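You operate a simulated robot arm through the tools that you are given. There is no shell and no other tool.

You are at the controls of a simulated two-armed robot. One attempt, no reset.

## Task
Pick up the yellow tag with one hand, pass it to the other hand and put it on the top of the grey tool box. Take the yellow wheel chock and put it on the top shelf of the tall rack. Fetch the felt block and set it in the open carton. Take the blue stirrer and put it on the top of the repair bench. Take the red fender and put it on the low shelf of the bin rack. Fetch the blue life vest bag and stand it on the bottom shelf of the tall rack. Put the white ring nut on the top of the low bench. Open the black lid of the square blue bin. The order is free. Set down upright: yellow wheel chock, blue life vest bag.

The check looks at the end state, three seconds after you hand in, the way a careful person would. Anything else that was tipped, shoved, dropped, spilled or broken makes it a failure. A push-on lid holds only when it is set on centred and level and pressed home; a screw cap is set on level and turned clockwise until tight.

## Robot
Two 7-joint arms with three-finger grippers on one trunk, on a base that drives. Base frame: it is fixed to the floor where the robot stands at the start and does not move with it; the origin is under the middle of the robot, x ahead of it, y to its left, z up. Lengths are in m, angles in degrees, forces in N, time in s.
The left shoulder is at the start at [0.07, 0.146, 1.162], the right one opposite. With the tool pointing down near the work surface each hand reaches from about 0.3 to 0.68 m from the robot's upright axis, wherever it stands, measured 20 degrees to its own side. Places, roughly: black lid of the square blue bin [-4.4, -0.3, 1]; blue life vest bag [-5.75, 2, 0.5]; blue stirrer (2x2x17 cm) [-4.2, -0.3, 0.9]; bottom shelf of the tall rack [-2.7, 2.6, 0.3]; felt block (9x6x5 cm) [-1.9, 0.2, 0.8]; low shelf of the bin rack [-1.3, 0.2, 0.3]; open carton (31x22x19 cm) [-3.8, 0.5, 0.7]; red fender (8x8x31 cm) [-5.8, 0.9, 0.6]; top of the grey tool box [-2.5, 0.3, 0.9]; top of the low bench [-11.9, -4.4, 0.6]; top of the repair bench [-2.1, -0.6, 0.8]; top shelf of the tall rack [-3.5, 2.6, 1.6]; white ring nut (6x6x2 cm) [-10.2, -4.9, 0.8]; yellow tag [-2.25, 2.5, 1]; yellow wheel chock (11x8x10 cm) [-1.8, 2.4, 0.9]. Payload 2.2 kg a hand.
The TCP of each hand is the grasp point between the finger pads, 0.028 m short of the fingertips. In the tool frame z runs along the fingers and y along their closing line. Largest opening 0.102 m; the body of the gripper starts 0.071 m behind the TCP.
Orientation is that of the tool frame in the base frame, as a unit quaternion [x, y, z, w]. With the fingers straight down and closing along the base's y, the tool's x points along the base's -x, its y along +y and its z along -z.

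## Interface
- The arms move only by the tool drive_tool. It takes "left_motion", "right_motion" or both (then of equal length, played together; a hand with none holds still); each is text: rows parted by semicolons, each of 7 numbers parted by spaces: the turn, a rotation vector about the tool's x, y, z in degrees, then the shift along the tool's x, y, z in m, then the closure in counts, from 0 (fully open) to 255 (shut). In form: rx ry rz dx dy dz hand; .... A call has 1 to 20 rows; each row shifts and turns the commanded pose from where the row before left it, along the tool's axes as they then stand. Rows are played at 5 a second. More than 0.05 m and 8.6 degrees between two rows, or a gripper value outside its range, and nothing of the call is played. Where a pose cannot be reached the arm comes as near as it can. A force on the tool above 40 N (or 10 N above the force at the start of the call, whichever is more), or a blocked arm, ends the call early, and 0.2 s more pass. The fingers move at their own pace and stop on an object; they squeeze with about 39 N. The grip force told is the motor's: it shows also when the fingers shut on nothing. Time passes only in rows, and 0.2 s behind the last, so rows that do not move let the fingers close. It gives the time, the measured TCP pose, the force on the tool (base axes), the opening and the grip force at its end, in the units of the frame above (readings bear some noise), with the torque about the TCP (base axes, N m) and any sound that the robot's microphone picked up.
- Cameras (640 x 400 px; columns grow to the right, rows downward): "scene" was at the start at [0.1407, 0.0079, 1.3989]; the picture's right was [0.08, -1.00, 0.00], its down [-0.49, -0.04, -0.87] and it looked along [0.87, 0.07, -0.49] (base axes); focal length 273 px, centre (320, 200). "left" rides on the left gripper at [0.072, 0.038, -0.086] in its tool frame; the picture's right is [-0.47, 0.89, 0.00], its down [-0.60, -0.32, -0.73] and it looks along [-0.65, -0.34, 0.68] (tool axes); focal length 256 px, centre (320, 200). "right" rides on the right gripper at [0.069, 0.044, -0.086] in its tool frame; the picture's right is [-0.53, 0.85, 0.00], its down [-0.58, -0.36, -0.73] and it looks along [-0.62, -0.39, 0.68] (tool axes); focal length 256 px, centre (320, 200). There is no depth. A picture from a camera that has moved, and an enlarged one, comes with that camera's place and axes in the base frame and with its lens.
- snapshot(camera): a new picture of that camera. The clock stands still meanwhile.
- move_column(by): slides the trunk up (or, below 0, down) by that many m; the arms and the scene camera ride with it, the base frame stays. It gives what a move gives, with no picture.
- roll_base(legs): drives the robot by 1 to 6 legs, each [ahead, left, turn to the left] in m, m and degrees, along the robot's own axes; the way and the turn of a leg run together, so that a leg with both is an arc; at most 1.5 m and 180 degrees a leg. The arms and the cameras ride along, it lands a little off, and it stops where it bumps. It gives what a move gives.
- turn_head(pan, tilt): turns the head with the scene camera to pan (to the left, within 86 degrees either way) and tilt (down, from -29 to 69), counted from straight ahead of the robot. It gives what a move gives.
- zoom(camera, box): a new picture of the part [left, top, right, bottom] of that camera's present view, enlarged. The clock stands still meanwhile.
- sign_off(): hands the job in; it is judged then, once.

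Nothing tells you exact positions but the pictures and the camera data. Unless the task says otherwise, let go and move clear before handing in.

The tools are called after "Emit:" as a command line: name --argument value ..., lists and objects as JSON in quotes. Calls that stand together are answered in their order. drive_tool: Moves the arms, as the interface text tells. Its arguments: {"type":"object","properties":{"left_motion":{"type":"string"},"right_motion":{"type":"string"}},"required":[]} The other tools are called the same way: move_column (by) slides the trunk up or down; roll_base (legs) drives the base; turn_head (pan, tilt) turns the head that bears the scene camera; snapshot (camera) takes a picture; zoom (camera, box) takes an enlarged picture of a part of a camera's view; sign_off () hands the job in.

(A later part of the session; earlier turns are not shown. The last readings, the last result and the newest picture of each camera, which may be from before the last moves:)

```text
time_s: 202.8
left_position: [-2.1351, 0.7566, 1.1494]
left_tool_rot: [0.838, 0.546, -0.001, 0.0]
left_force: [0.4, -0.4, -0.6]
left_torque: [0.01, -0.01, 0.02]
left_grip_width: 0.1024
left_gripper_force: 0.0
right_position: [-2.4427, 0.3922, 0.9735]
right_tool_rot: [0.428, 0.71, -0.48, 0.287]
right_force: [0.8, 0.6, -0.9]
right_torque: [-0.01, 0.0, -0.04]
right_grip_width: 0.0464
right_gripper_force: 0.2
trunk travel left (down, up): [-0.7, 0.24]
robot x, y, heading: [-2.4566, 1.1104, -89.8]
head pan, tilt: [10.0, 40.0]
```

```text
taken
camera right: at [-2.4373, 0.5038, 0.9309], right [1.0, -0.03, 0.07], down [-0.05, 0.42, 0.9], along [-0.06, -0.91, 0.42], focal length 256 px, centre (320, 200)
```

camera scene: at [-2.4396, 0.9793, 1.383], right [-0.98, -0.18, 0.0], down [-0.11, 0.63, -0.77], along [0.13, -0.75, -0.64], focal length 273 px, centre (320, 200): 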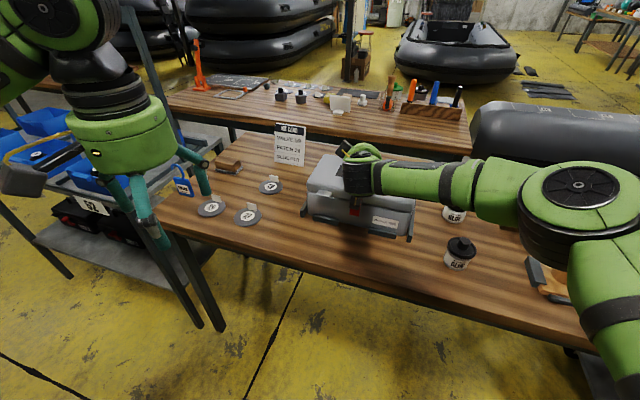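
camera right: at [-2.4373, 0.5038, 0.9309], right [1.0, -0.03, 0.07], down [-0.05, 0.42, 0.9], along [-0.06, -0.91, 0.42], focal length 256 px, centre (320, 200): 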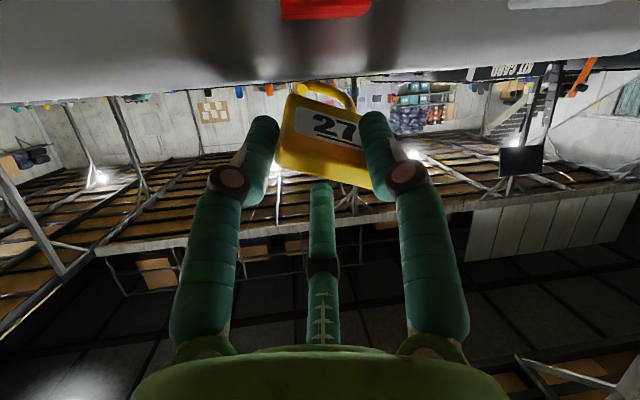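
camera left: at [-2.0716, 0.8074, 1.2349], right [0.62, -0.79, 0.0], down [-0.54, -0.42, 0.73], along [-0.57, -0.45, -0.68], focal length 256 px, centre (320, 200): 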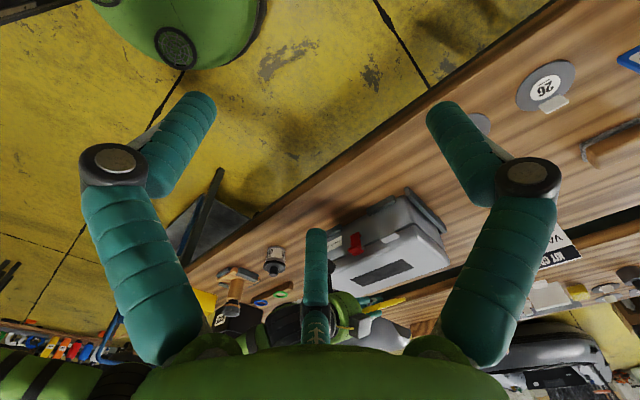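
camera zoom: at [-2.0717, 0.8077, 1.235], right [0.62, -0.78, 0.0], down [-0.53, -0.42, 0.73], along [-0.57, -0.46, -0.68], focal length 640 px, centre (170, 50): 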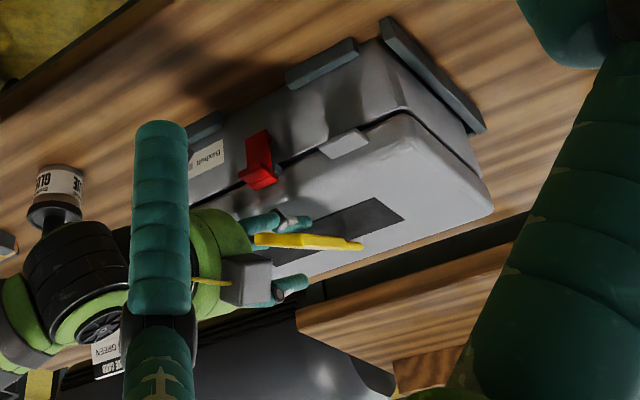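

Emit:
drive_tool --right_motion "0 0 0 0.0067 0.0035 -0.0185 140; 0 0 0 0.0067 0.0035 -0.0185 140; 0 0 0 0.0067 0.0035 -0.0185 140; 0 0 0 0.0067 0.0035 -0.0185 140; 0 0 0 0 0 0 140"

Emit:
zoom --camera "left" --box '[300, 180, 460, 340]'

Emit:
snapshot --camera "right"

```text
time_s: 204.0
left_position: [-2.1352, 0.7569, 1.1511]
left_tool_rot: [0.838, 0.545, -0.001, 0.001]
left_force: [0.4, -0.2, -0.3]
left_torque: [0.04, 0.0, -0.03]
left_grip_width: 0.1019
left_gripper_force: 0.1
right_position: [-2.442, 0.4732, 0.9747]
right_tool_rot: [0.427, 0.71, -0.479, 0.289]
right_force: [-0.8, 0.4, -0.5]
right_torque: [-0.03, 0.01, 0.0]
right_grip_width: 0.0464
right_gripper_force: 0.4
trunk travel left (down, up): [-0.7, 0.24]
robot x, y, heading: [-2.4547, 1.1095, -89.7]
head pan, tilt: [10.0, 40.0]
```

```text
2.50 times, centred on (380, 260) of left
camera zoom: at [-2.0716, 0.8073, 1.2348], right [0.62, -0.78, 0.0], down [-0.53, -0.42, 0.73], along [-0.57, -0.45, -0.68], focal length 640 px, centre (170, 50)
```

zoom: 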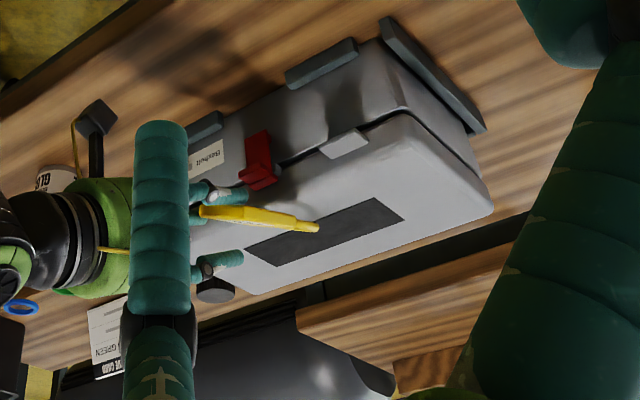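

```text
taken
camera right: at [-2.4364, 0.5845, 0.9318], right [1.0, -0.03, 0.07], down [-0.05, 0.42, 0.9], along [-0.06, -0.91, 0.42], focal length 256 px, centre (320, 200)
```

right: 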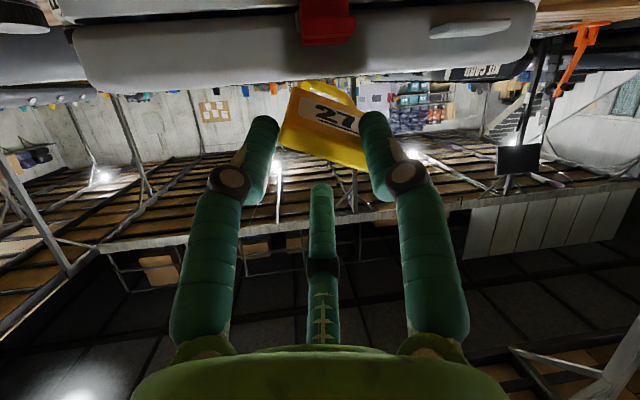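

The tag rides on the two lower fingers. I regrip it, move it back over the box, and this time open fully so it drops between the spread fingers.

Emit:
drive_tool --right_motion "0 0 0 0 0 0 200; 0 0 0 0 0 0 255; 0 0 0 0 0 0 255; 0 0 0 -0.0075 -0.004 -0.0035 255; 0 0 0 0 0 0 255"

Emit:
snapshot --camera "right"

Emit:
zoom --camera "left" --box '[300, 180, 460, 340]'

```text
time_s: 205.2
left_position: [-2.1347, 0.7573, 1.1497]
left_tool_rot: [0.838, 0.545, -0.001, 0.0]
left_force: [0.1, -0.3, 0.0]
left_torque: [0.02, -0.02, 0.02]
left_grip_width: 0.1018
left_gripper_force: 0.1
right_position: [-2.4436, 0.4747, 0.9839]
right_tool_rot: [0.427, 0.711, -0.478, 0.29]
right_force: [-0.1, 0.1, -0.5]
right_torque: [-0.01, -0.02, -0.01]
right_grip_width: 0.0149
right_gripper_force: 38.7
trunk travel left (down, up): [-0.7, 0.24]
robot x, y, heading: [-2.4532, 1.1129, -89.7]
head pan, tilt: [10.0, 40.0]
```

```text
taken
camera right: at [-2.437, 0.5848, 0.9406], right [1.0, -0.03, 0.07], down [-0.05, 0.42, 0.91], along [-0.06, -0.91, 0.42], focal length 256 px, centre (320, 200)
```

right: 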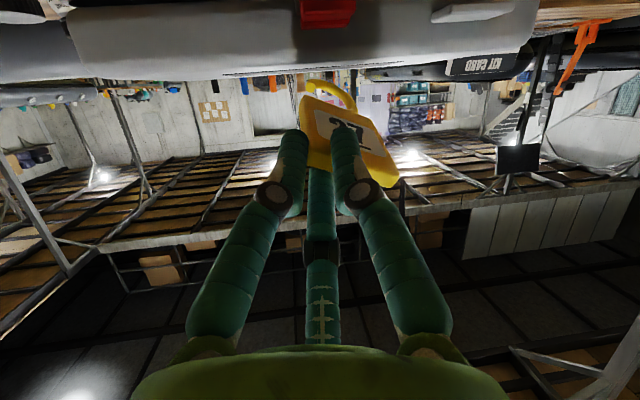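

```text
2.50 times, centred on (380, 260) of left
camera zoom: at [-2.0717, 0.8075, 1.2349], right [0.62, -0.78, 0.0], down [-0.53, -0.42, 0.73], along [-0.57, -0.45, -0.68], focal length 640 px, centre (170, 50)
```

zoom: 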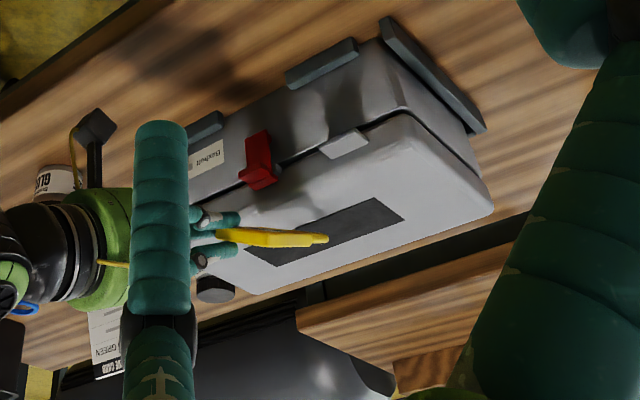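

Emit:
drive_tool --right_motion "0 0 0 -0.0083 -0.0043 0.0232 255; 0 0 0 -0.0083 -0.0043 0.0232 255; 0 0 0 0 0 0 255; 0 0 0 0 0 0 0; 0 0 0 0 0 0 0; 0 0 0 0 0 0 0; 0 0 0 0 0 0 0"

Emit:
snapshot --camera "right"

Emit:
zoom --camera "left" --box '[300, 180, 460, 340]'

```text
time_s: 206.8
left_position: [-2.1353, 0.7582, 1.1504]
left_tool_rot: [0.838, 0.546, 0.0, 0.0]
left_force: [-0.4, -0.1, 0.8]
left_torque: [-0.01, 0.02, 0.02]
left_grip_width: 0.1022
left_gripper_force: 0.1
right_position: [-2.4412, 0.4263, 0.9832]
right_tool_rot: [0.428, 0.71, -0.479, 0.288]
right_force: [-0.2, -1.1, 1.0]
right_torque: [0.01, 0.03, -0.01]
right_grip_width: 0.1017
right_gripper_force: 0.1
trunk travel left (down, up): [-0.7, 0.24]
robot x, y, heading: [-2.452, 1.1129, -89.7]
head pan, tilt: [10.0, 40.0]
```

```text
taken
camera right: at [-2.4361, 0.5365, 0.9406], right [1.0, -0.03, 0.07], down [-0.05, 0.42, 0.9], along [-0.06, -0.91, 0.42], focal length 256 px, centre (320, 200)
```

right: 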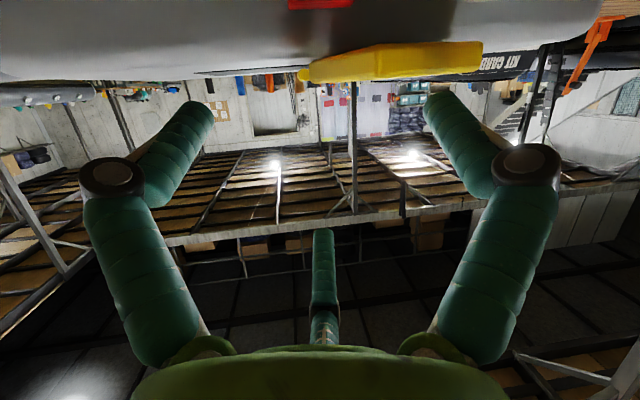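

```text
2.50 times, centred on (380, 260) of left
camera zoom: at [-2.0717, 0.8075, 1.2349], right [0.62, -0.78, 0.0], down [-0.53, -0.42, 0.73], along [-0.57, -0.45, -0.68], focal length 640 px, centre (170, 50)
```

zoom: 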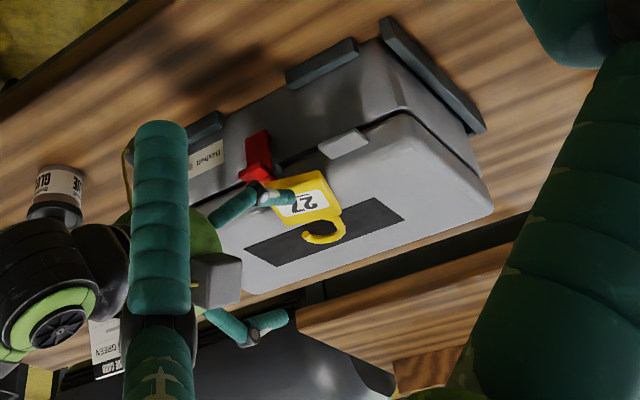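

The tag lies flat on the box top. I raise the hand straight up and check.

Emit:
drive_tool --right_motion "0 0 0 -0.0164 -0.0087 -0.0075 0; 0 0 0 -0.0246 -0.013 -0.0113 0; 0 0 0 -0.0246 -0.013 -0.0113 0; 0 0 0 0 0 0 0"

Emit:
zoom --camera "left" --box '[300, 180, 460, 340]'

```text
time_s: 207.8
left_position: [-2.1351, 0.7576, 1.1502]
left_tool_rot: [0.838, 0.546, -0.001, 0.0]
left_force: [0.2, -0.1, 0.4]
left_torque: [-0.01, 0.0, -0.03]
left_grip_width: 0.1019
left_gripper_force: 0.1
right_position: [-2.4429, 0.4249, 1.0654]
right_tool_rot: [0.427, 0.711, -0.478, 0.289]
right_force: [-0.5, -0.6, 0.4]
right_torque: [0.0, 0.0, 0.02]
right_grip_width: 0.1019
right_gripper_force: 0.0
trunk travel left (down, up): [-0.7, 0.24]
robot x, y, heading: [-2.4544, 1.1076, -89.9]
head pan, tilt: [10.0, 40.0]
```

```text
2.50 times, centred on (380, 260) of left
camera zoom: at [-2.0717, 0.8072, 1.2348], right [0.62, -0.78, 0.0], down [-0.53, -0.42, 0.73], along [-0.57, -0.45, -0.68], focal length 640 px, centre (170, 50)
```

zoom: 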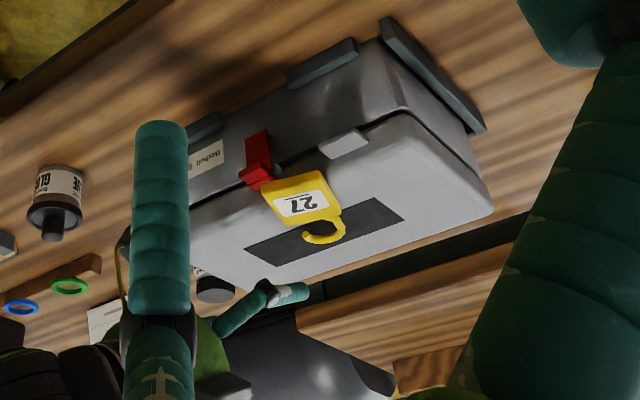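

Emit:
drive_tool --right_motion "0 0 0 -0.0066 -0.0053 -0.0396 0; 0 0 0 -0.0066 -0.0053 -0.0396 0; 0 0 0 -0.0066 -0.0053 -0.0396 0; 0 0 0 -0.0066 -0.0053 -0.0396 0; 0 0 0 0 0 0 0"

Emit:
turn_head --pan 0 --tilt 45

Emit:
snapshot --camera "scene"

Emit:
snapshot --camera "left"

```text
time_s: 209.0
left_position: [-2.1347, 0.757, 1.1508]
left_tool_rot: [0.838, 0.545, 0.0, 0.001]
left_force: [0.4, -0.6, -0.1]
left_torque: [0.03, -0.01, 0.01]
left_grip_width: 0.1019
left_gripper_force: 0.1
right_position: [-2.4502, 0.5563, 1.1524]
right_tool_rot: [0.428, 0.71, -0.479, 0.288]
right_force: [0.0, -0.6, -0.6]
right_torque: [-0.02, -0.01, 0.03]
right_grip_width: 0.1021
right_gripper_force: 0.2
trunk travel left (down, up): [-0.7, 0.24]
robot x, y, heading: [-2.4566, 1.1127, -90.3]
head pan, tilt: [10.0, 40.0]
```

```text
time_s: 209.7
left_position: [-2.1346, 0.7572, 1.1498]
left_tool_rot: [0.838, 0.545, -0.001, 0.0]
left_force: [0.4, -0.2, 0.1]
left_torque: [-0.01, 0.01, -0.02]
left_grip_width: 0.1021
left_gripper_force: 0.1
right_position: [-2.4499, 0.5562, 1.1528]
right_tool_rot: [0.428, 0.71, -0.48, 0.288]
right_force: [1.0, 0.0, 0.1]
right_torque: [0.01, 0.0, 0.02]
right_grip_width: 0.1018
right_gripper_force: 0.1
trunk travel left (down, up): [-0.7, 0.24]
robot x, y, heading: [-2.4539, 1.1122, -89.9]
head pan, tilt: [0.0, 45.0]
```

```text
taken
camera scene: at [-2.4537, 0.9804, 1.3756], right [-1.0, 0.0, 0.0], down [0.0, 0.71, -0.71], along [0.0, -0.71, -0.71], focal length 273 px, centre (320, 200)
```

scene: 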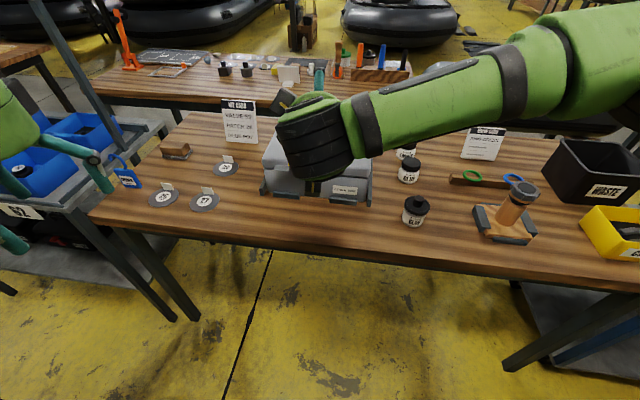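

```text
taken
camera left: at [-2.0716, 0.8074, 1.2349], right [0.62, -0.78, 0.0], down [-0.53, -0.42, 0.73], along [-0.57, -0.45, -0.68], focal length 256 px, centre (320, 200)
```

left: 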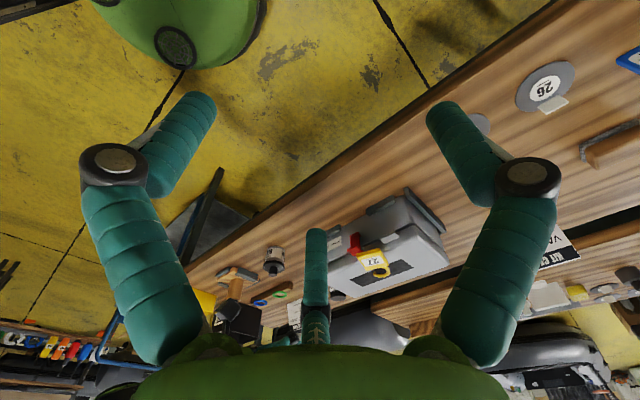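

Emit:
drive_tool --right_motion "0 0 7 0 0 0 0; 0 0 7 0 0 0 0; 0 0 7 0 0 0 0; 0 0 7 0 0 0 0; 0 8.5 0 0 0 0 0; 0 8.5 0 0 0 0 0; 0 8.5 0 0 0 0 0; 0 8.5 0 0 0 0 0; 0 8.5 0 0 0 0 0; 0 8.5 0 0 0 0 0; 0 8.5 0 0 0 0 0; 0 8.5 0 0 0 0 0; 0 0 0 0.04 -0.02 -0.01 0; 0 0 0 0.04 -0.02 -0.01 0; 0 0 0 0.04 -0.03 -0.01 0; 0 0 0 0.04 -0.03 -0.01 0; 0 0 0 0 -0.04 -0.01 0; 0 0 0 0 0 0 0"

Emit:
snapshot --camera "scene"

```text
refused: row 15 steps farther than a row can; nothing moved
```

```text
taken
camera scene: at [-2.4537, 0.9804, 1.3756], right [-1.0, 0.0, 0.0], down [0.0, 0.71, -0.71], along [0.0, -0.71, -0.71], focal length 273 px, centre (320, 200)
```

scene: 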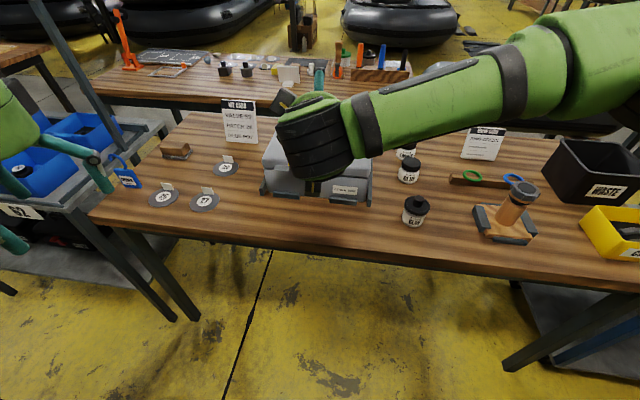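

Emit:
drive_tool --right_motion "0 0 7 0 0 0 0; 0 0 7 0 0 0 0; 0 0 7 0 0 0 0; 0 0 7 0 0 0 0; 0 8.5 0 0 0 0 0; 0 8.5 0 0 0 0 0; 0 8.5 0 0 0 0 0; 0 8.5 0 0 0 0 0; 0 8.5 0 0 0 0 0; 0 8.5 0 0 0 0 0; 0 8.5 0 0 0 0 0; 0 8.5 0 0 0 0 0; 0 0 0 0.035 -0.02 -0.01 0; 0 0 0 0.035 -0.02 -0.01 0; 0 0 0 0.035 -0.03 -0.01 0; 0 0 0 0.035 -0.03 -0.01 0; 0 0 0 0 -0.04 -0.01 0; 0 0 0 0 0 0 0"

Emit:
snapshot --camera "scene"

```text
time_s: 213.5
left_position: [-2.1338, 0.7565, 1.1482]
left_tool_rot: [0.839, 0.545, -0.001, 0.0]
left_force: [-0.2, -0.8, -0.3]
left_torque: [-0.02, 0.02, 0.0]
left_grip_width: 0.1021
left_gripper_force: 0.1
right_position: [-2.5923, 0.6987, 1.2048]
right_tool_rot: [0.708, 0.707, 0.0, 0.0]
right_force: [-0.9, 0.3, -0.3]
right_torque: [0.03, 0.05, -0.01]
right_grip_width: 0.1019
right_gripper_force: 0.0
trunk travel left (down, up): [-0.7, 0.24]
robot x, y, heading: [-2.4522, 1.1125, -89.8]
head pan, tilt: [0.0, 45.0]
```

```text
taken
camera scene: at [-2.4523, 0.9799, 1.3755], right [-1.0, 0.0, 0.0], down [0.0, 0.71, -0.71], along [0.0, -0.71, -0.71], focal length 273 px, centre (320, 200)
```

scene: 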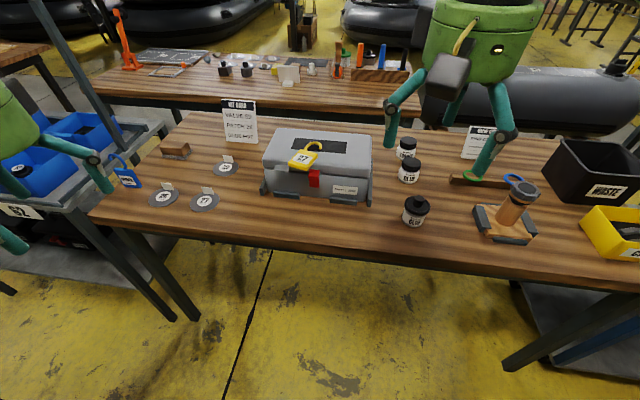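

Emit:
zoom --camera "scene" --box '[250, 120, 378, 200]'

Emit:
zoom --camera "scene" --box '[100, 120, 228, 200]'

```text
5.00 times, centred on (314, 160) of scene
camera zoom: at [-2.4523, 0.9799, 1.3755], right [-1.0, 0.0, 0.0], down [0.0, 0.71, -0.71], along [0.0, -0.71, -0.71], focal length 1366 px, centre (350, 400)
```

zoom: 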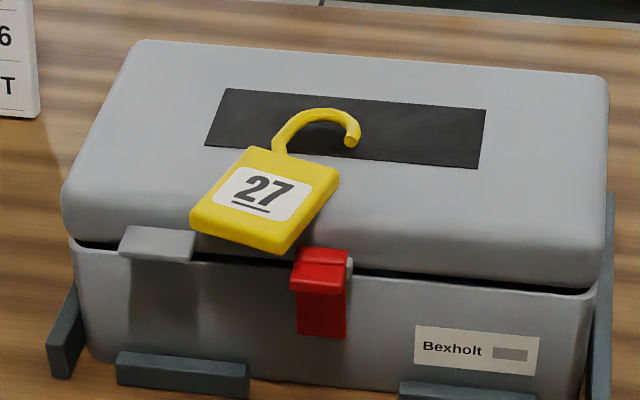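

```text
5.00 times, centred on (164, 160) of scene
camera zoom: at [-2.4523, 0.9799, 1.3755], right [-1.0, 0.0, 0.0], down [0.0, 0.71, -0.71], along [0.0, -0.71, -0.71], focal length 1366 px, centre (1100, 400)
```

zoom: 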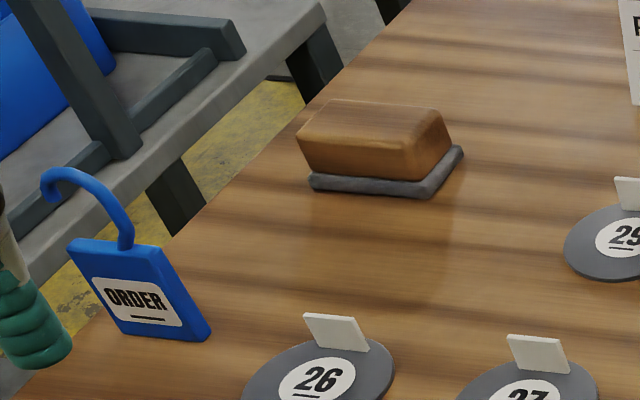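

The tag lies on the box top. The felt block (wooden top on a grey felt sole) is at about (-1.945, 0.176) on the bench (top z≈0.795), its long side along the bench. I bring the left hand back to neutral and drive over with the right hand free.

Emit:
drive_tool --left_motion "0 0 -8 0 0 0 0; 0 0 -8 0 0 0 0; 0 0 -8 0 0 0 0; 0 0 0 0.04 0 0 0; 0 0 0 0.03 0 0 0; 0 0 0 0 0 0 0"

Emit:
roll_base --legs '[[0, 0.45, 0], [0.22, 0, 0]]'

Emit:
turn_head --pan 0 --tilt 45

Emit:
snapshot --camera "scene"

Emit:
snapshot --camera "right"

```text
time_s: 214.9
left_position: [-2.1349, 0.8257, 1.151]
left_tool_rot: [0.707, 0.708, 0.0, 0.0]
left_force: [-0.4, 0.5, 0.6]
left_torque: [-0.01, 0.02, -0.02]
left_grip_width: 0.1022
left_gripper_force: 0.0
right_position: [-2.5935, 0.6984, 1.2034]
right_tool_rot: [0.707, 0.707, 0.001, 0.001]
right_force: [0.0, 0.0, 0.5]
right_torque: [0.03, 0.03, 0.02]
right_grip_width: 0.1021
right_gripper_force: 0.0
trunk travel left (down, up): [-0.7, 0.24]
robot x, y, heading: [-2.4523, 1.1138, -89.8]
head pan, tilt: [0.0, 45.0]
```

```text
time_s: 218.9
left_position: [-1.6944, 0.6041, 1.1519]
left_tool_rot: [0.705, 0.709, -0.001, 0.002]
left_force: [0.3, 0.0, -0.3]
left_torque: [-0.03, -0.03, 0.01]
left_grip_width: 0.102
left_gripper_force: 0.0
right_position: [-2.1529, 0.4772, 1.2045]
right_tool_rot: [0.706, 0.708, 0.0, 0.001]
right_force: [0.2, 0.4, 0.8]
right_torque: [-0.03, -0.01, -0.02]
right_grip_width: 0.1019
right_gripper_force: 0.0
trunk travel left (down, up): [-0.7, 0.24]
robot x, y, heading: [-2.0095, 0.8876, -90.0]
head pan, tilt: [0.0, 45.0]
```

```text
time_s: 219.5
left_position: [-1.6959, 0.6042, 1.1512]
left_tool_rot: [0.706, 0.708, -0.001, 0.001]
left_force: [-0.2, 0.3, -0.4]
left_torque: [-0.01, 0.01, 0.02]
left_grip_width: 0.1021
left_gripper_force: 0.1
right_position: [-2.1529, 0.4751, 1.2042]
right_tool_rot: [0.706, 0.708, 0.001, 0.0]
right_force: [-0.2, 0.6, 0.5]
right_torque: [-0.01, 0.03, 0.01]
right_grip_width: 0.1021
right_gripper_force: 0.1
trunk travel left (down, up): [-0.7, 0.24]
robot x, y, heading: [-2.0139, 0.8885, -90.0]
head pan, tilt: [0.0, 45.0]
```

```text
taken
camera scene: at [-2.0137, 0.7567, 1.3756], right [-1.0, 0.0, 0.0], down [0.0, 0.71, -0.71], along [0.0, -0.71, -0.71], focal length 273 px, centre (320, 200)
```

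scene: 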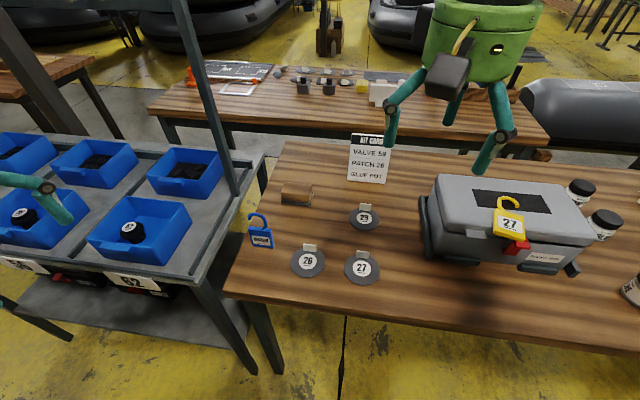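

```text
taken
camera right: at [-2.1104, 0.5453, 1.29], right [0.85, -0.53, 0.0], down [-0.36, -0.58, 0.73], along [-0.39, -0.62, -0.68], focal length 256 px, centre (320, 200)
```

right: 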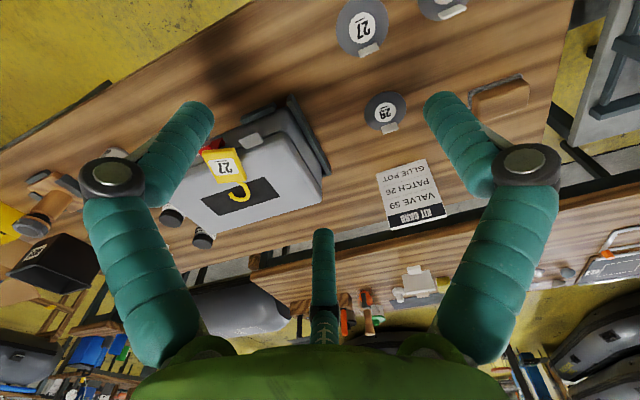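

Emit:
zoom --camera "scene" --box '[250, 165, 346, 225]'

Emit:
zoom --camera "right" --box '[440, 60, 568, 140]'

```text
6.67 times, centred on (298, 195) of scene
camera zoom: at [-2.0137, 0.7567, 1.3756], right [-1.0, 0.0, 0.0], down [0.0, 0.71, -0.71], along [0.0, -0.71, -0.71], focal length 1822 px, centre (467, 233)
```

zoom: 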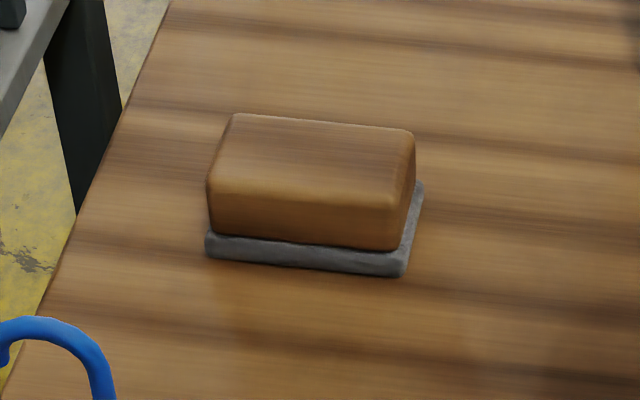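

```text
5.00 times, centred on (504, 100) of right
camera zoom: at [-2.1104, 0.5453, 1.29], right [0.85, -0.53, 0.0], down [-0.36, -0.58, 0.73], along [-0.39, -0.62, -0.68], focal length 1280 px, centre (-600, 700)
```

zoom: 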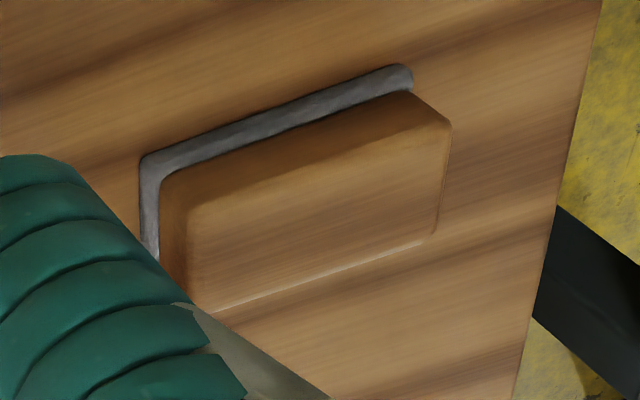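

Emit:
roll_base --legs '[[0.05, 0, 0]]'

Emit:
drive_tool --right_motion "0 0 0 -0.0324 0.0269 0.018 0; 0 0 0 -0.0324 0.0269 0.018 0; 0 0 0 -0.0324 0.0269 0.018 0; 0 0 0 -0.0324 0.0269 0.018 0; 0 0 0 -0.0324 0.0269 0.018 0; 0 0 0 -0.0324 0.0269 0.018 0; 0 0 0 -0.0324 0.0269 0.018 0; 0 0 0 -0.0324 0.0269 0.018 0; 0 0 8.3 0 0 0 0; 0 0 0 0 0 0 0"

Emit:
snapshot --camera "right"

Emit:
snapshot --camera "scene"

```text
time_s: 220.4
left_position: [-1.6948, 0.5598, 1.153]
left_tool_rot: [0.706, 0.708, -0.003, 0.002]
left_force: [-0.5, 0.7, -0.8]
left_torque: [-0.03, 0.02, 0.01]
left_grip_width: 0.1017
left_gripper_force: 0.1
right_position: [-2.1526, 0.4331, 1.2062]
right_tool_rot: [0.706, 0.708, -0.002, 0.002]
right_force: [0.5, 0.6, 0.0]
right_torque: [-0.05, 0.01, -0.01]
right_grip_width: 0.1019
right_gripper_force: 0.0
trunk travel left (down, up): [-0.7, 0.24]
robot x, y, heading: [-2.0122, 0.836, -89.7]
head pan, tilt: [0.0, 45.0]
```

```text
time_s: 222.6
left_position: [-1.6955, 0.5552, 1.1505]
left_tool_rot: [0.705, 0.709, -0.001, 0.001]
left_force: [-1.0, 0.6, 0.2]
left_torque: [0.0, -0.01, 0.01]
left_grip_width: 0.1021
left_gripper_force: 0.0
right_position: [-1.9861, 0.248, 1.0553]
right_tool_rot: [0.755, 0.656, 0.0, 0.002]
right_force: [-0.5, 0.5, -0.9]
right_torque: [-0.01, 0.01, -0.05]
right_grip_width: 0.102
right_gripper_force: 0.0
right hand out of reach, approached as far as the arm can: row 6, 7, 8
trunk travel left (down, up): [-0.7, 0.24]
robot x, y, heading: [-2.0155, 0.8381, -89.8]
head pan, tilt: [0.0, 45.0]
```

```text
taken
camera right: at [-1.9337, 0.3103, 1.1411], right [0.76, -0.65, 0.0], down [-0.44, -0.52, 0.73], along [-0.47, -0.56, -0.68], focal length 256 px, centre (320, 200)
```

right: 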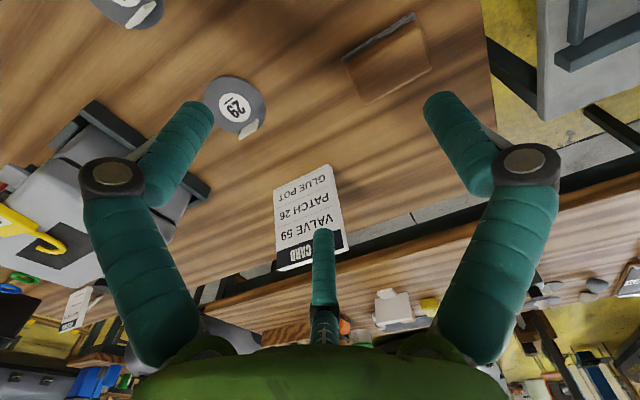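

```text
taken
camera scene: at [-2.0135, 0.7084, 1.3757], right [-1.0, 0.0, 0.0], down [0.0, 0.71, -0.71], along [0.0, -0.71, -0.71], focal length 273 px, centre (320, 200)
```

scene: 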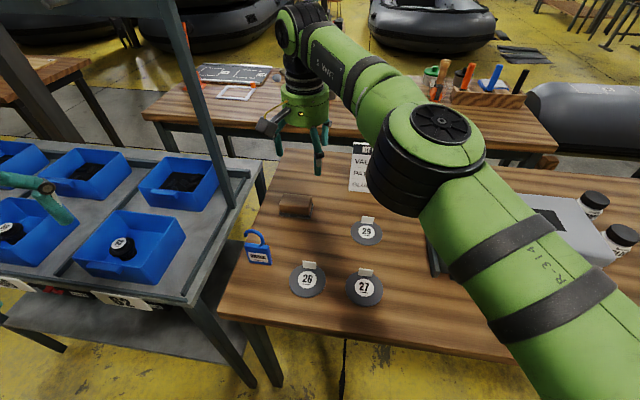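

Straight down this far out needs a lower shoulder. I lower the column and shift the base a little to the left.

Emit:
move_column --by -0.12

Emit:
roll_base --legs '[[0.02, 0.12, 0]]'

Emit:
snapshot --camera "right"

```text
time_s: 224.1
left_position: [-1.6946, 0.5562, 1.0317]
left_tool_rot: [0.706, 0.708, 0.0, 0.001]
left_force: [-0.8, 0.1, -0.2]
left_torque: [0.01, -0.01, -0.03]
left_grip_width: 0.1022
left_gripper_force: 0.1
right_position: [-1.985, 0.2483, 0.9358]
right_tool_rot: [0.755, 0.655, 0.0, 0.001]
right_force: [-0.9, 0.3, 0.7]
right_torque: [0.02, 0.0, 0.0]
right_grip_width: 0.102
right_gripper_force: 0.0
trunk travel left (down, up): [-0.58, 0.36]
robot x, y, heading: [-2.0133, 0.8373, -89.8]
head pan, tilt: [0.0, 45.0]
```

```text
time_s: 225.3
left_position: [-1.5807, 0.5345, 1.0318]
left_tool_rot: [0.708, 0.706, -0.001, 0.001]
left_force: [0.6, 0.7, -1.0]
left_torque: [-0.01, -0.02, 0.01]
left_grip_width: 0.1021
left_gripper_force: 0.0
right_position: [-1.8731, 0.2278, 0.9354]
right_tool_rot: [0.757, 0.653, -0.001, 0.001]
right_force: [0.0, -1.3, 0.0]
right_torque: [-0.01, -0.02, 0.02]
right_grip_width: 0.1019
right_gripper_force: 0.1
trunk travel left (down, up): [-0.58, 0.36]
robot x, y, heading: [-1.8997, 0.8195, -89.9]
head pan, tilt: [0.0, 45.0]
```

```text
taken
camera right: at [-1.8209, 0.2907, 1.0213], right [0.76, -0.65, 0.0], down [-0.45, -0.52, 0.73], along [-0.47, -0.56, -0.68], focal length 256 px, centre (320, 200)
```

right: 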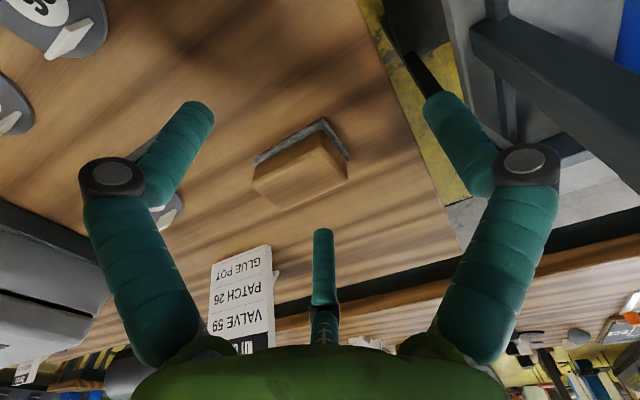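

Emit:
drive_tool --right_motion "0 0 0 -0.0354 -0.0274 0 0; 0 0 0 -0.0354 -0.0274 0 0; 0 0 0 0 0 0 0"

Emit:
snapshot --camera "right"

Emit:
snapshot --camera "scene"

```text
time_s: 226.1
left_position: [-1.5787, 0.5345, 1.0307]
left_tool_rot: [0.708, 0.706, 0.0, 0.001]
left_force: [0.3, -0.3, -0.7]
left_torque: [-0.02, 0.02, 0.02]
left_grip_width: 0.1021
left_gripper_force: 0.1
right_position: [-1.9554, 0.2027, 0.9263]
right_tool_rot: [0.757, 0.653, 0.0, 0.001]
right_force: [0.0, -0.6, 0.4]
right_torque: [0.04, 0.01, -0.04]
right_grip_width: 0.102
right_gripper_force: 0.0
right hand out of reach, approached as far as the arm can: row 1, 2
trunk travel left (down, up): [-0.58, 0.36]
robot x, y, heading: [-1.8957, 0.8205, -90.0]
head pan, tilt: [0.0, 45.0]
```

```text
taken
camera right: at [-1.903, 0.2655, 1.0122], right [0.76, -0.65, 0.0], down [-0.45, -0.52, 0.73], along [-0.48, -0.56, -0.68], focal length 256 px, centre (320, 200)
```

right: 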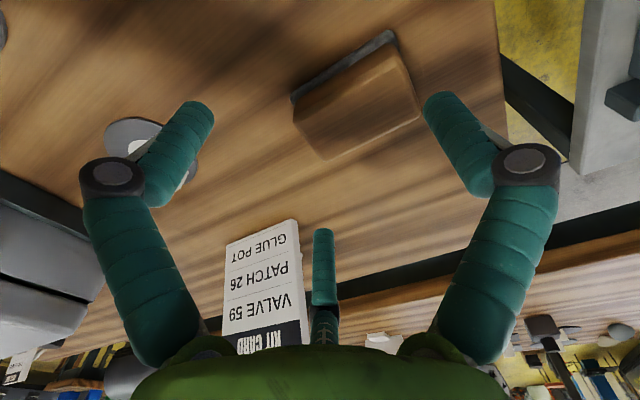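

```text
taken
camera scene: at [-1.8969, 0.6895, 1.2557], right [-1.0, 0.0, 0.0], down [0.0, 0.71, -0.71], along [0.0, -0.71, -0.71], focal length 273 px, centre (320, 200)
```

scene: 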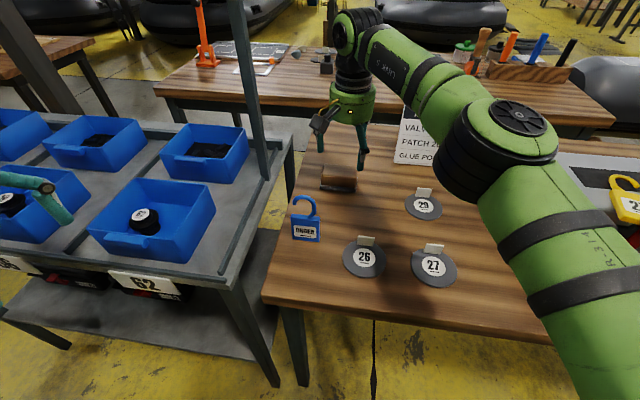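

Emit:
drive_tool --right_motion "0 -6 0 0 0 0 0; 0 -6 0 0 0 0 0; 0 0 0 -0.0332 0.023 0.007 0; 0 0 0 0 0 0 0"

Emit:
snapshot --camera "right"

```text
time_s: 227.1
left_position: [-1.5831, 0.5346, 1.0334]
left_tool_rot: [0.708, 0.706, 0.002, 0.002]
left_force: [-0.2, 0.0, -0.6]
left_torque: [0.01, -0.06, 0.0]
left_grip_width: 0.1019
left_gripper_force: 0.0
right_position: [-1.9387, 0.1626, 0.9249]
right_tool_rot: [0.753, 0.65, -0.08, 0.07]
right_force: [-0.4, -0.9, -0.7]
right_torque: [0.04, -0.08, -0.01]
right_grip_width: 0.102
right_gripper_force: 0.1
trunk travel left (down, up): [-0.58, 0.36]
robot x, y, heading: [-1.8982, 0.8201, -90.0]
head pan, tilt: [0.0, 45.0]
```

```text
taken
camera right: at [-1.8853, 0.2418, 0.9945], right [0.76, -0.64, 0.12], down [-0.42, -0.35, 0.83], along [-0.49, -0.68, -0.54], focal length 256 px, centre (320, 200)
```

right: 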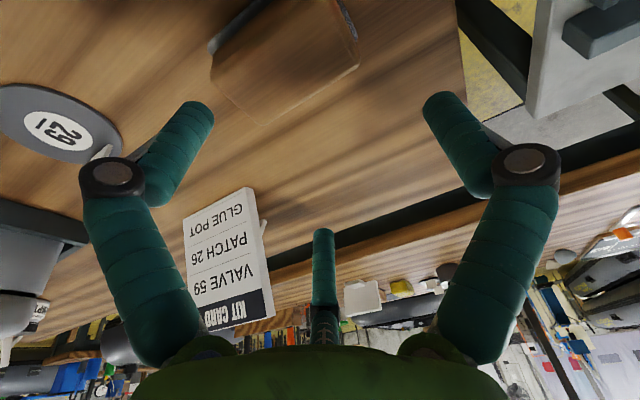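

Emit:
drive_tool --right_motion "0 0 0 0.0127 0.002 -0.0027 0; 0 0 0 0.0062 0 0.0293 0; 0 0 0 0 0 0 0"

Emit:
snapshot --camera "right"

Emit:
zoom --camera "scene" --box '[270, 90, 430, 210]'

```text
time_s: 227.9
left_position: [-1.5789, 0.5343, 1.031]
left_tool_rot: [0.708, 0.706, -0.001, 0.0]
left_force: [-0.4, 0.1, 0.5]
left_torque: [0.0, 0.01, 0.04]
left_grip_width: 0.1022
left_gripper_force: 0.1
right_position: [-1.9367, 0.1768, 0.8942]
right_tool_rot: [0.753, 0.65, -0.079, 0.07]
right_force: [0.6, 0.6, -0.2]
right_torque: [0.02, 0.01, -0.03]
right_grip_width: 0.102
right_gripper_force: 0.1
trunk travel left (down, up): [-0.58, 0.36]
robot x, y, heading: [-1.897, 0.8201, -89.9]
head pan, tilt: [0.0, 45.0]
```

```text
taken
camera right: at [-1.8814, 0.2563, 0.9633], right [0.76, -0.64, 0.11], down [-0.42, -0.35, 0.84], along [-0.49, -0.68, -0.54], focal length 256 px, centre (320, 200)
```

right: 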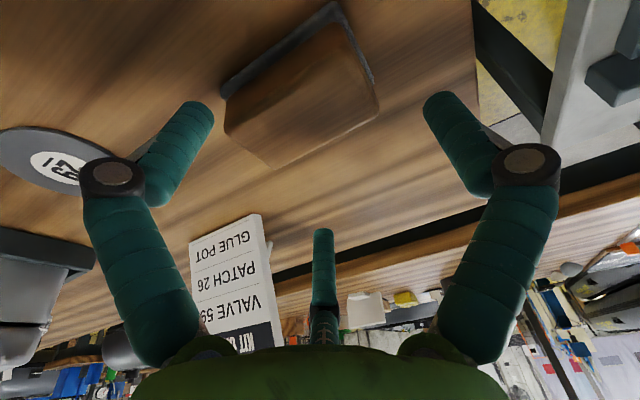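

```text
3.33 times, centred on (350, 150) of scene
camera zoom: at [-1.8974, 0.6896, 1.2557], right [-1.0, 0.0, 0.0], down [0.0, 0.71, -0.71], along [0.0, -0.71, -0.71], focal length 911 px, centre (220, 367)
```

zoom: 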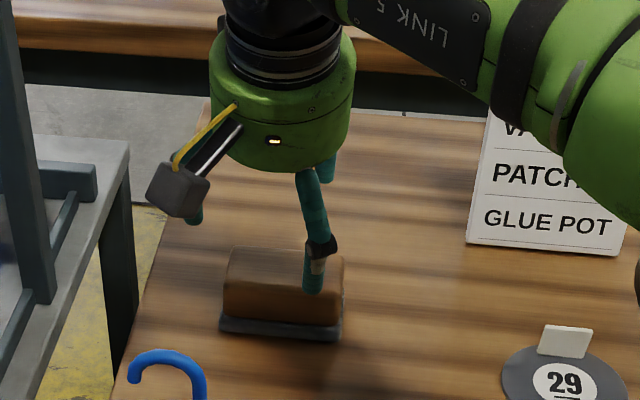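

The block sits centred between the fingers. I descend and close.

Emit:
drive_tool --right_motion "0 0 0 0.0042 0 0.0196 0; 0 0 0 0.0042 0 0.0196 0; 0 0 0 0.0036 0 0.017 0; 0 0 0 0 0 0 0"

Emit:
snapshot --camera "right"

Emit:
zoom --camera "scene" --box '[270, 110, 430, 210]'

```text
time_s: 228.9
left_position: [-1.5795, 0.5339, 1.0315]
left_tool_rot: [0.707, 0.707, -0.002, 0.001]
left_force: [0.6, -0.3, 0.3]
left_torque: [0.02, 0.03, -0.02]
left_grip_width: 0.102
left_gripper_force: 0.1
right_position: [-1.9356, 0.1777, 0.8355]
right_tool_rot: [0.753, 0.65, -0.079, 0.07]
right_force: [0.3, 0.5, -1.1]
right_torque: [0.03, -0.02, 0.01]
right_grip_width: 0.102
right_gripper_force: 0.1
trunk travel left (down, up): [-0.58, 0.36]
robot x, y, heading: [-1.8979, 0.8195, -90.0]
head pan, tilt: [0.0, 45.0]
```

```text
taken
camera right: at [-1.8815, 0.2561, 0.9059], right [0.76, -0.64, 0.11], down [-0.42, -0.35, 0.83], along [-0.49, -0.68, -0.54], focal length 256 px, centre (320, 200)
```

right: 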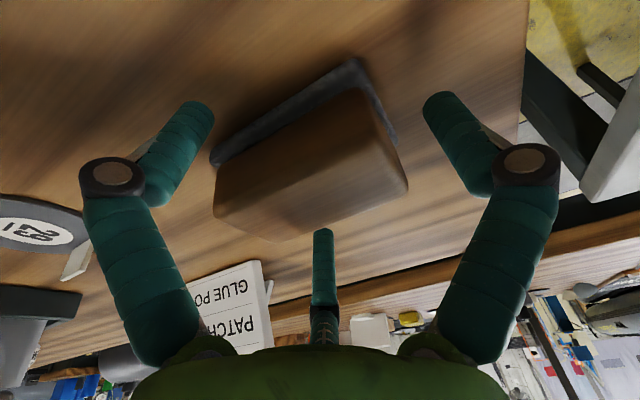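

```text
4.00 times, centred on (350, 160) of scene
camera zoom: at [-1.8979, 0.6894, 1.2557], right [-1.0, 0.0, 0.0], down [0.0, 0.71, -0.71], along [0.0, -0.71, -0.71], focal length 1093 px, centre (200, 360)
```

zoom: 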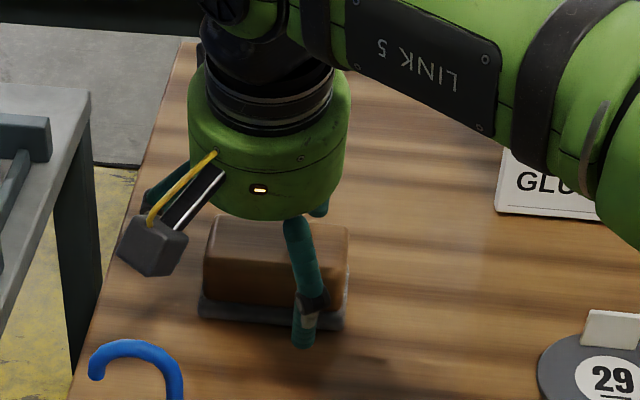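

Emit:
drive_tool --right_motion "0 0 0 0 0 0 60; 0 0 0 0 0 0 120; 0 0 0 0 0 0 180; 0 0 0 0 0 0 255; 0 0 0 0 0 0 255"

Emit:
snapshot --camera "right"

Emit:
drive_tool --right_motion "0 0 0 -0.0062 0 -0.0293 255; 0 0 0 -0.0062 0 -0.0293 255; 0 0 0 -0.0062 0 -0.0293 255; 0 0 0 0 0 0 255"

Emit:
snapshot --camera "right"

Emit:
snapshot --camera "scene"

```text
time_s: 230.1
left_position: [-1.5791, 0.5364, 1.0315]
left_tool_rot: [0.708, 0.706, -0.002, 0.002]
left_force: [-0.1, 0.4, -0.7]
left_torque: [0.01, -0.01, 0.02]
left_grip_width: 0.1019
left_gripper_force: 0.1
right_position: [-1.936, 0.1782, 0.837]
right_tool_rot: [0.752, 0.65, -0.079, 0.07]
right_force: [2.4, -0.8, 8.7]
right_torque: [0.17, -0.32, -0.04]
right_grip_width: 0.0673
right_gripper_force: 38.8
trunk travel left (down, up): [-0.58, 0.36]
robot x, y, heading: [-1.8988, 0.8171, -90.2]
head pan, tilt: [0.0, 45.0]
```

```text
taken
camera right: at [-1.8809, 0.2567, 0.9075], right [0.76, -0.64, 0.12], down [-0.42, -0.35, 0.84], along [-0.49, -0.68, -0.54], focal length 256 px, centre (320, 200)
```

right: 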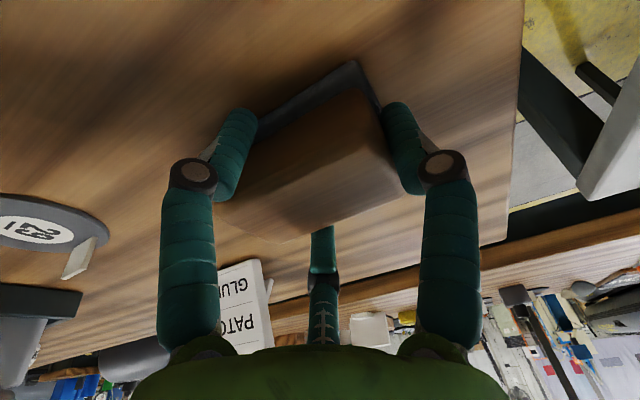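

```text
time_s: 231.1
left_position: [-1.58, 0.535, 1.032]
left_tool_rot: [0.708, 0.706, -0.001, 0.001]
left_force: [-0.1, 0.7, 0.7]
left_torque: [-0.01, -0.02, -0.01]
left_grip_width: 0.1021
left_gripper_force: 0.1
right_position: [-1.9379, 0.1779, 0.9283]
right_tool_rot: [0.753, 0.649, -0.078, 0.069]
right_force: [-0.2, -0.1, -1.2]
right_torque: [-0.01, 0.01, 0.0]
right_grip_width: 0.0581
right_gripper_force: 38.8
trunk travel left (down, up): [-0.58, 0.36]
robot x, y, heading: [-1.8981, 0.8163, -90.1]
head pan, tilt: [0.0, 45.0]
```

```text
taken
camera right: at [-1.8826, 0.2559, 0.9982], right [0.76, -0.64, 0.11], down [-0.42, -0.35, 0.83], along [-0.49, -0.68, -0.54], focal length 256 px, centre (320, 200)
```

right: 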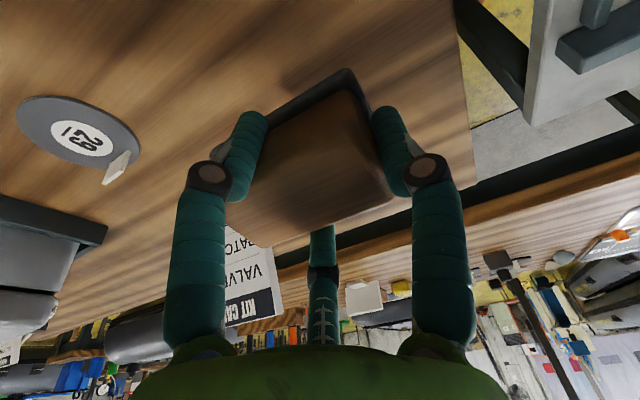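

```text
taken
camera scene: at [-1.8981, 0.6887, 1.2556], right [-1.0, 0.0, 0.0], down [0.0, 0.71, -0.71], along [0.0, -0.71, -0.71], focal length 273 px, centre (320, 200)
```

scene: 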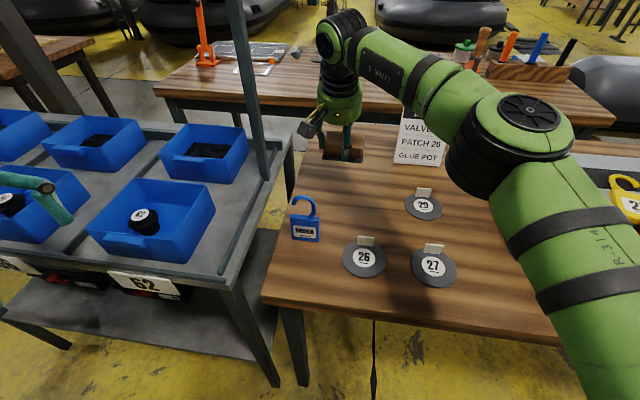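

The block is held. I lift it, restore the column height, back off and drive along to the carton on the trolley.

Emit:
drive_tool --right_motion "0 0 0 -0.0083 0 -0.0391 255; 0 0 0 0 0 0 255"

Emit:
move_column --by 0.2

Emit:
roll_base --legs '[[-0.5, 0, 0], [0, -1.5, 0]]'

Emit:
turn_head --pan -15 --tilt 35

Emit:
snapshot --camera "scene"

```text
time_s: 231.7
left_position: [-1.5807, 0.5335, 1.0314]
left_tool_rot: [0.707, 0.707, 0.0, 0.001]
left_force: [0.1, -0.9, -0.1]
left_torque: [0.04, -0.04, 0.0]
left_grip_width: 0.1022
left_gripper_force: 0.1
right_position: [-1.9373, 0.1795, 0.9669]
right_tool_rot: [0.752, 0.65, -0.079, 0.069]
right_force: [0.6, -0.4, -0.6]
right_torque: [0.03, -0.03, -0.01]
right_grip_width: 0.0583
right_gripper_force: 39.1
trunk travel left (down, up): [-0.58, 0.36]
robot x, y, heading: [-1.9019, 0.8201, -90.1]
head pan, tilt: [0.0, 45.0]
```

```text
time_s: 233.9
left_position: [-1.5798, 0.533, 1.2304]
left_tool_rot: [0.708, 0.706, -0.001, 0.001]
left_force: [-0.3, 0.7, -0.2]
left_torque: [-0.01, 0.02, 0.01]
left_grip_width: 0.1019
left_gripper_force: 0.1
right_position: [-1.9383, 0.1797, 1.1662]
right_tool_rot: [0.752, 0.651, -0.079, 0.07]
right_force: [1.4, 0.7, -1.3]
right_torque: [-0.05, -0.02, -0.01]
right_grip_width: 0.0581
right_gripper_force: 38.8
trunk travel left (down, up): [-0.78, 0.16]
robot x, y, heading: [-1.9001, 0.8207, -89.7]
head pan, tilt: [0.0, 45.0]
```

```text
time_s: 243.8
left_position: [-3.0756, 1.0057, 1.2305]
left_tool_rot: [0.702, 0.712, -0.001, 0.001]
left_force: [0.1, 0.0, -0.5]
left_torque: [0.01, 0.0, -0.02]
left_grip_width: 0.1018
left_gripper_force: 0.0
right_position: [-3.4275, 0.6454, 1.1665]
right_tool_rot: [0.747, 0.656, -0.078, 0.07]
right_force: [0.3, 0.4, -0.2]
right_torque: [-0.01, -0.02, -0.01]
right_grip_width: 0.058
right_gripper_force: 38.8
trunk travel left (down, up): [-0.78, 0.16]
robot x, y, heading: [-3.4016, 1.2878, -89.2]
head pan, tilt: [0.0, 45.0]
```

```text
time_s: 244.5
left_position: [-3.0764, 1.0051, 1.2326]
left_tool_rot: [0.701, 0.713, 0.0, 0.001]
left_force: [-0.4, 0.6, 0.2]
left_torque: [-0.02, -0.04, -0.03]
left_grip_width: 0.1022
left_gripper_force: 0.0
right_position: [-3.4296, 0.6447, 1.1671]
right_tool_rot: [0.747, 0.656, -0.078, 0.07]
right_force: [-0.2, 1.8, -1.7]
right_torque: [-0.02, -0.03, 0.02]
right_grip_width: 0.0581
right_gripper_force: 39.5
trunk travel left (down, up): [-0.78, 0.16]
robot x, y, heading: [-3.4014, 1.286, -88.8]
head pan, tilt: [-15.0, 35.0]
```

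```text
taken
camera scene: at [-3.4196, 1.1507, 1.4704], right [-0.97, 0.24, 0.0], down [0.14, 0.56, -0.82], along [-0.2, -0.79, -0.57], focal length 273 px, centre (320, 200)
```

scene: 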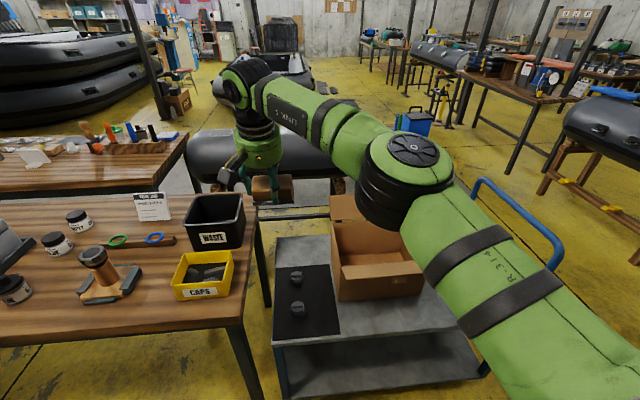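

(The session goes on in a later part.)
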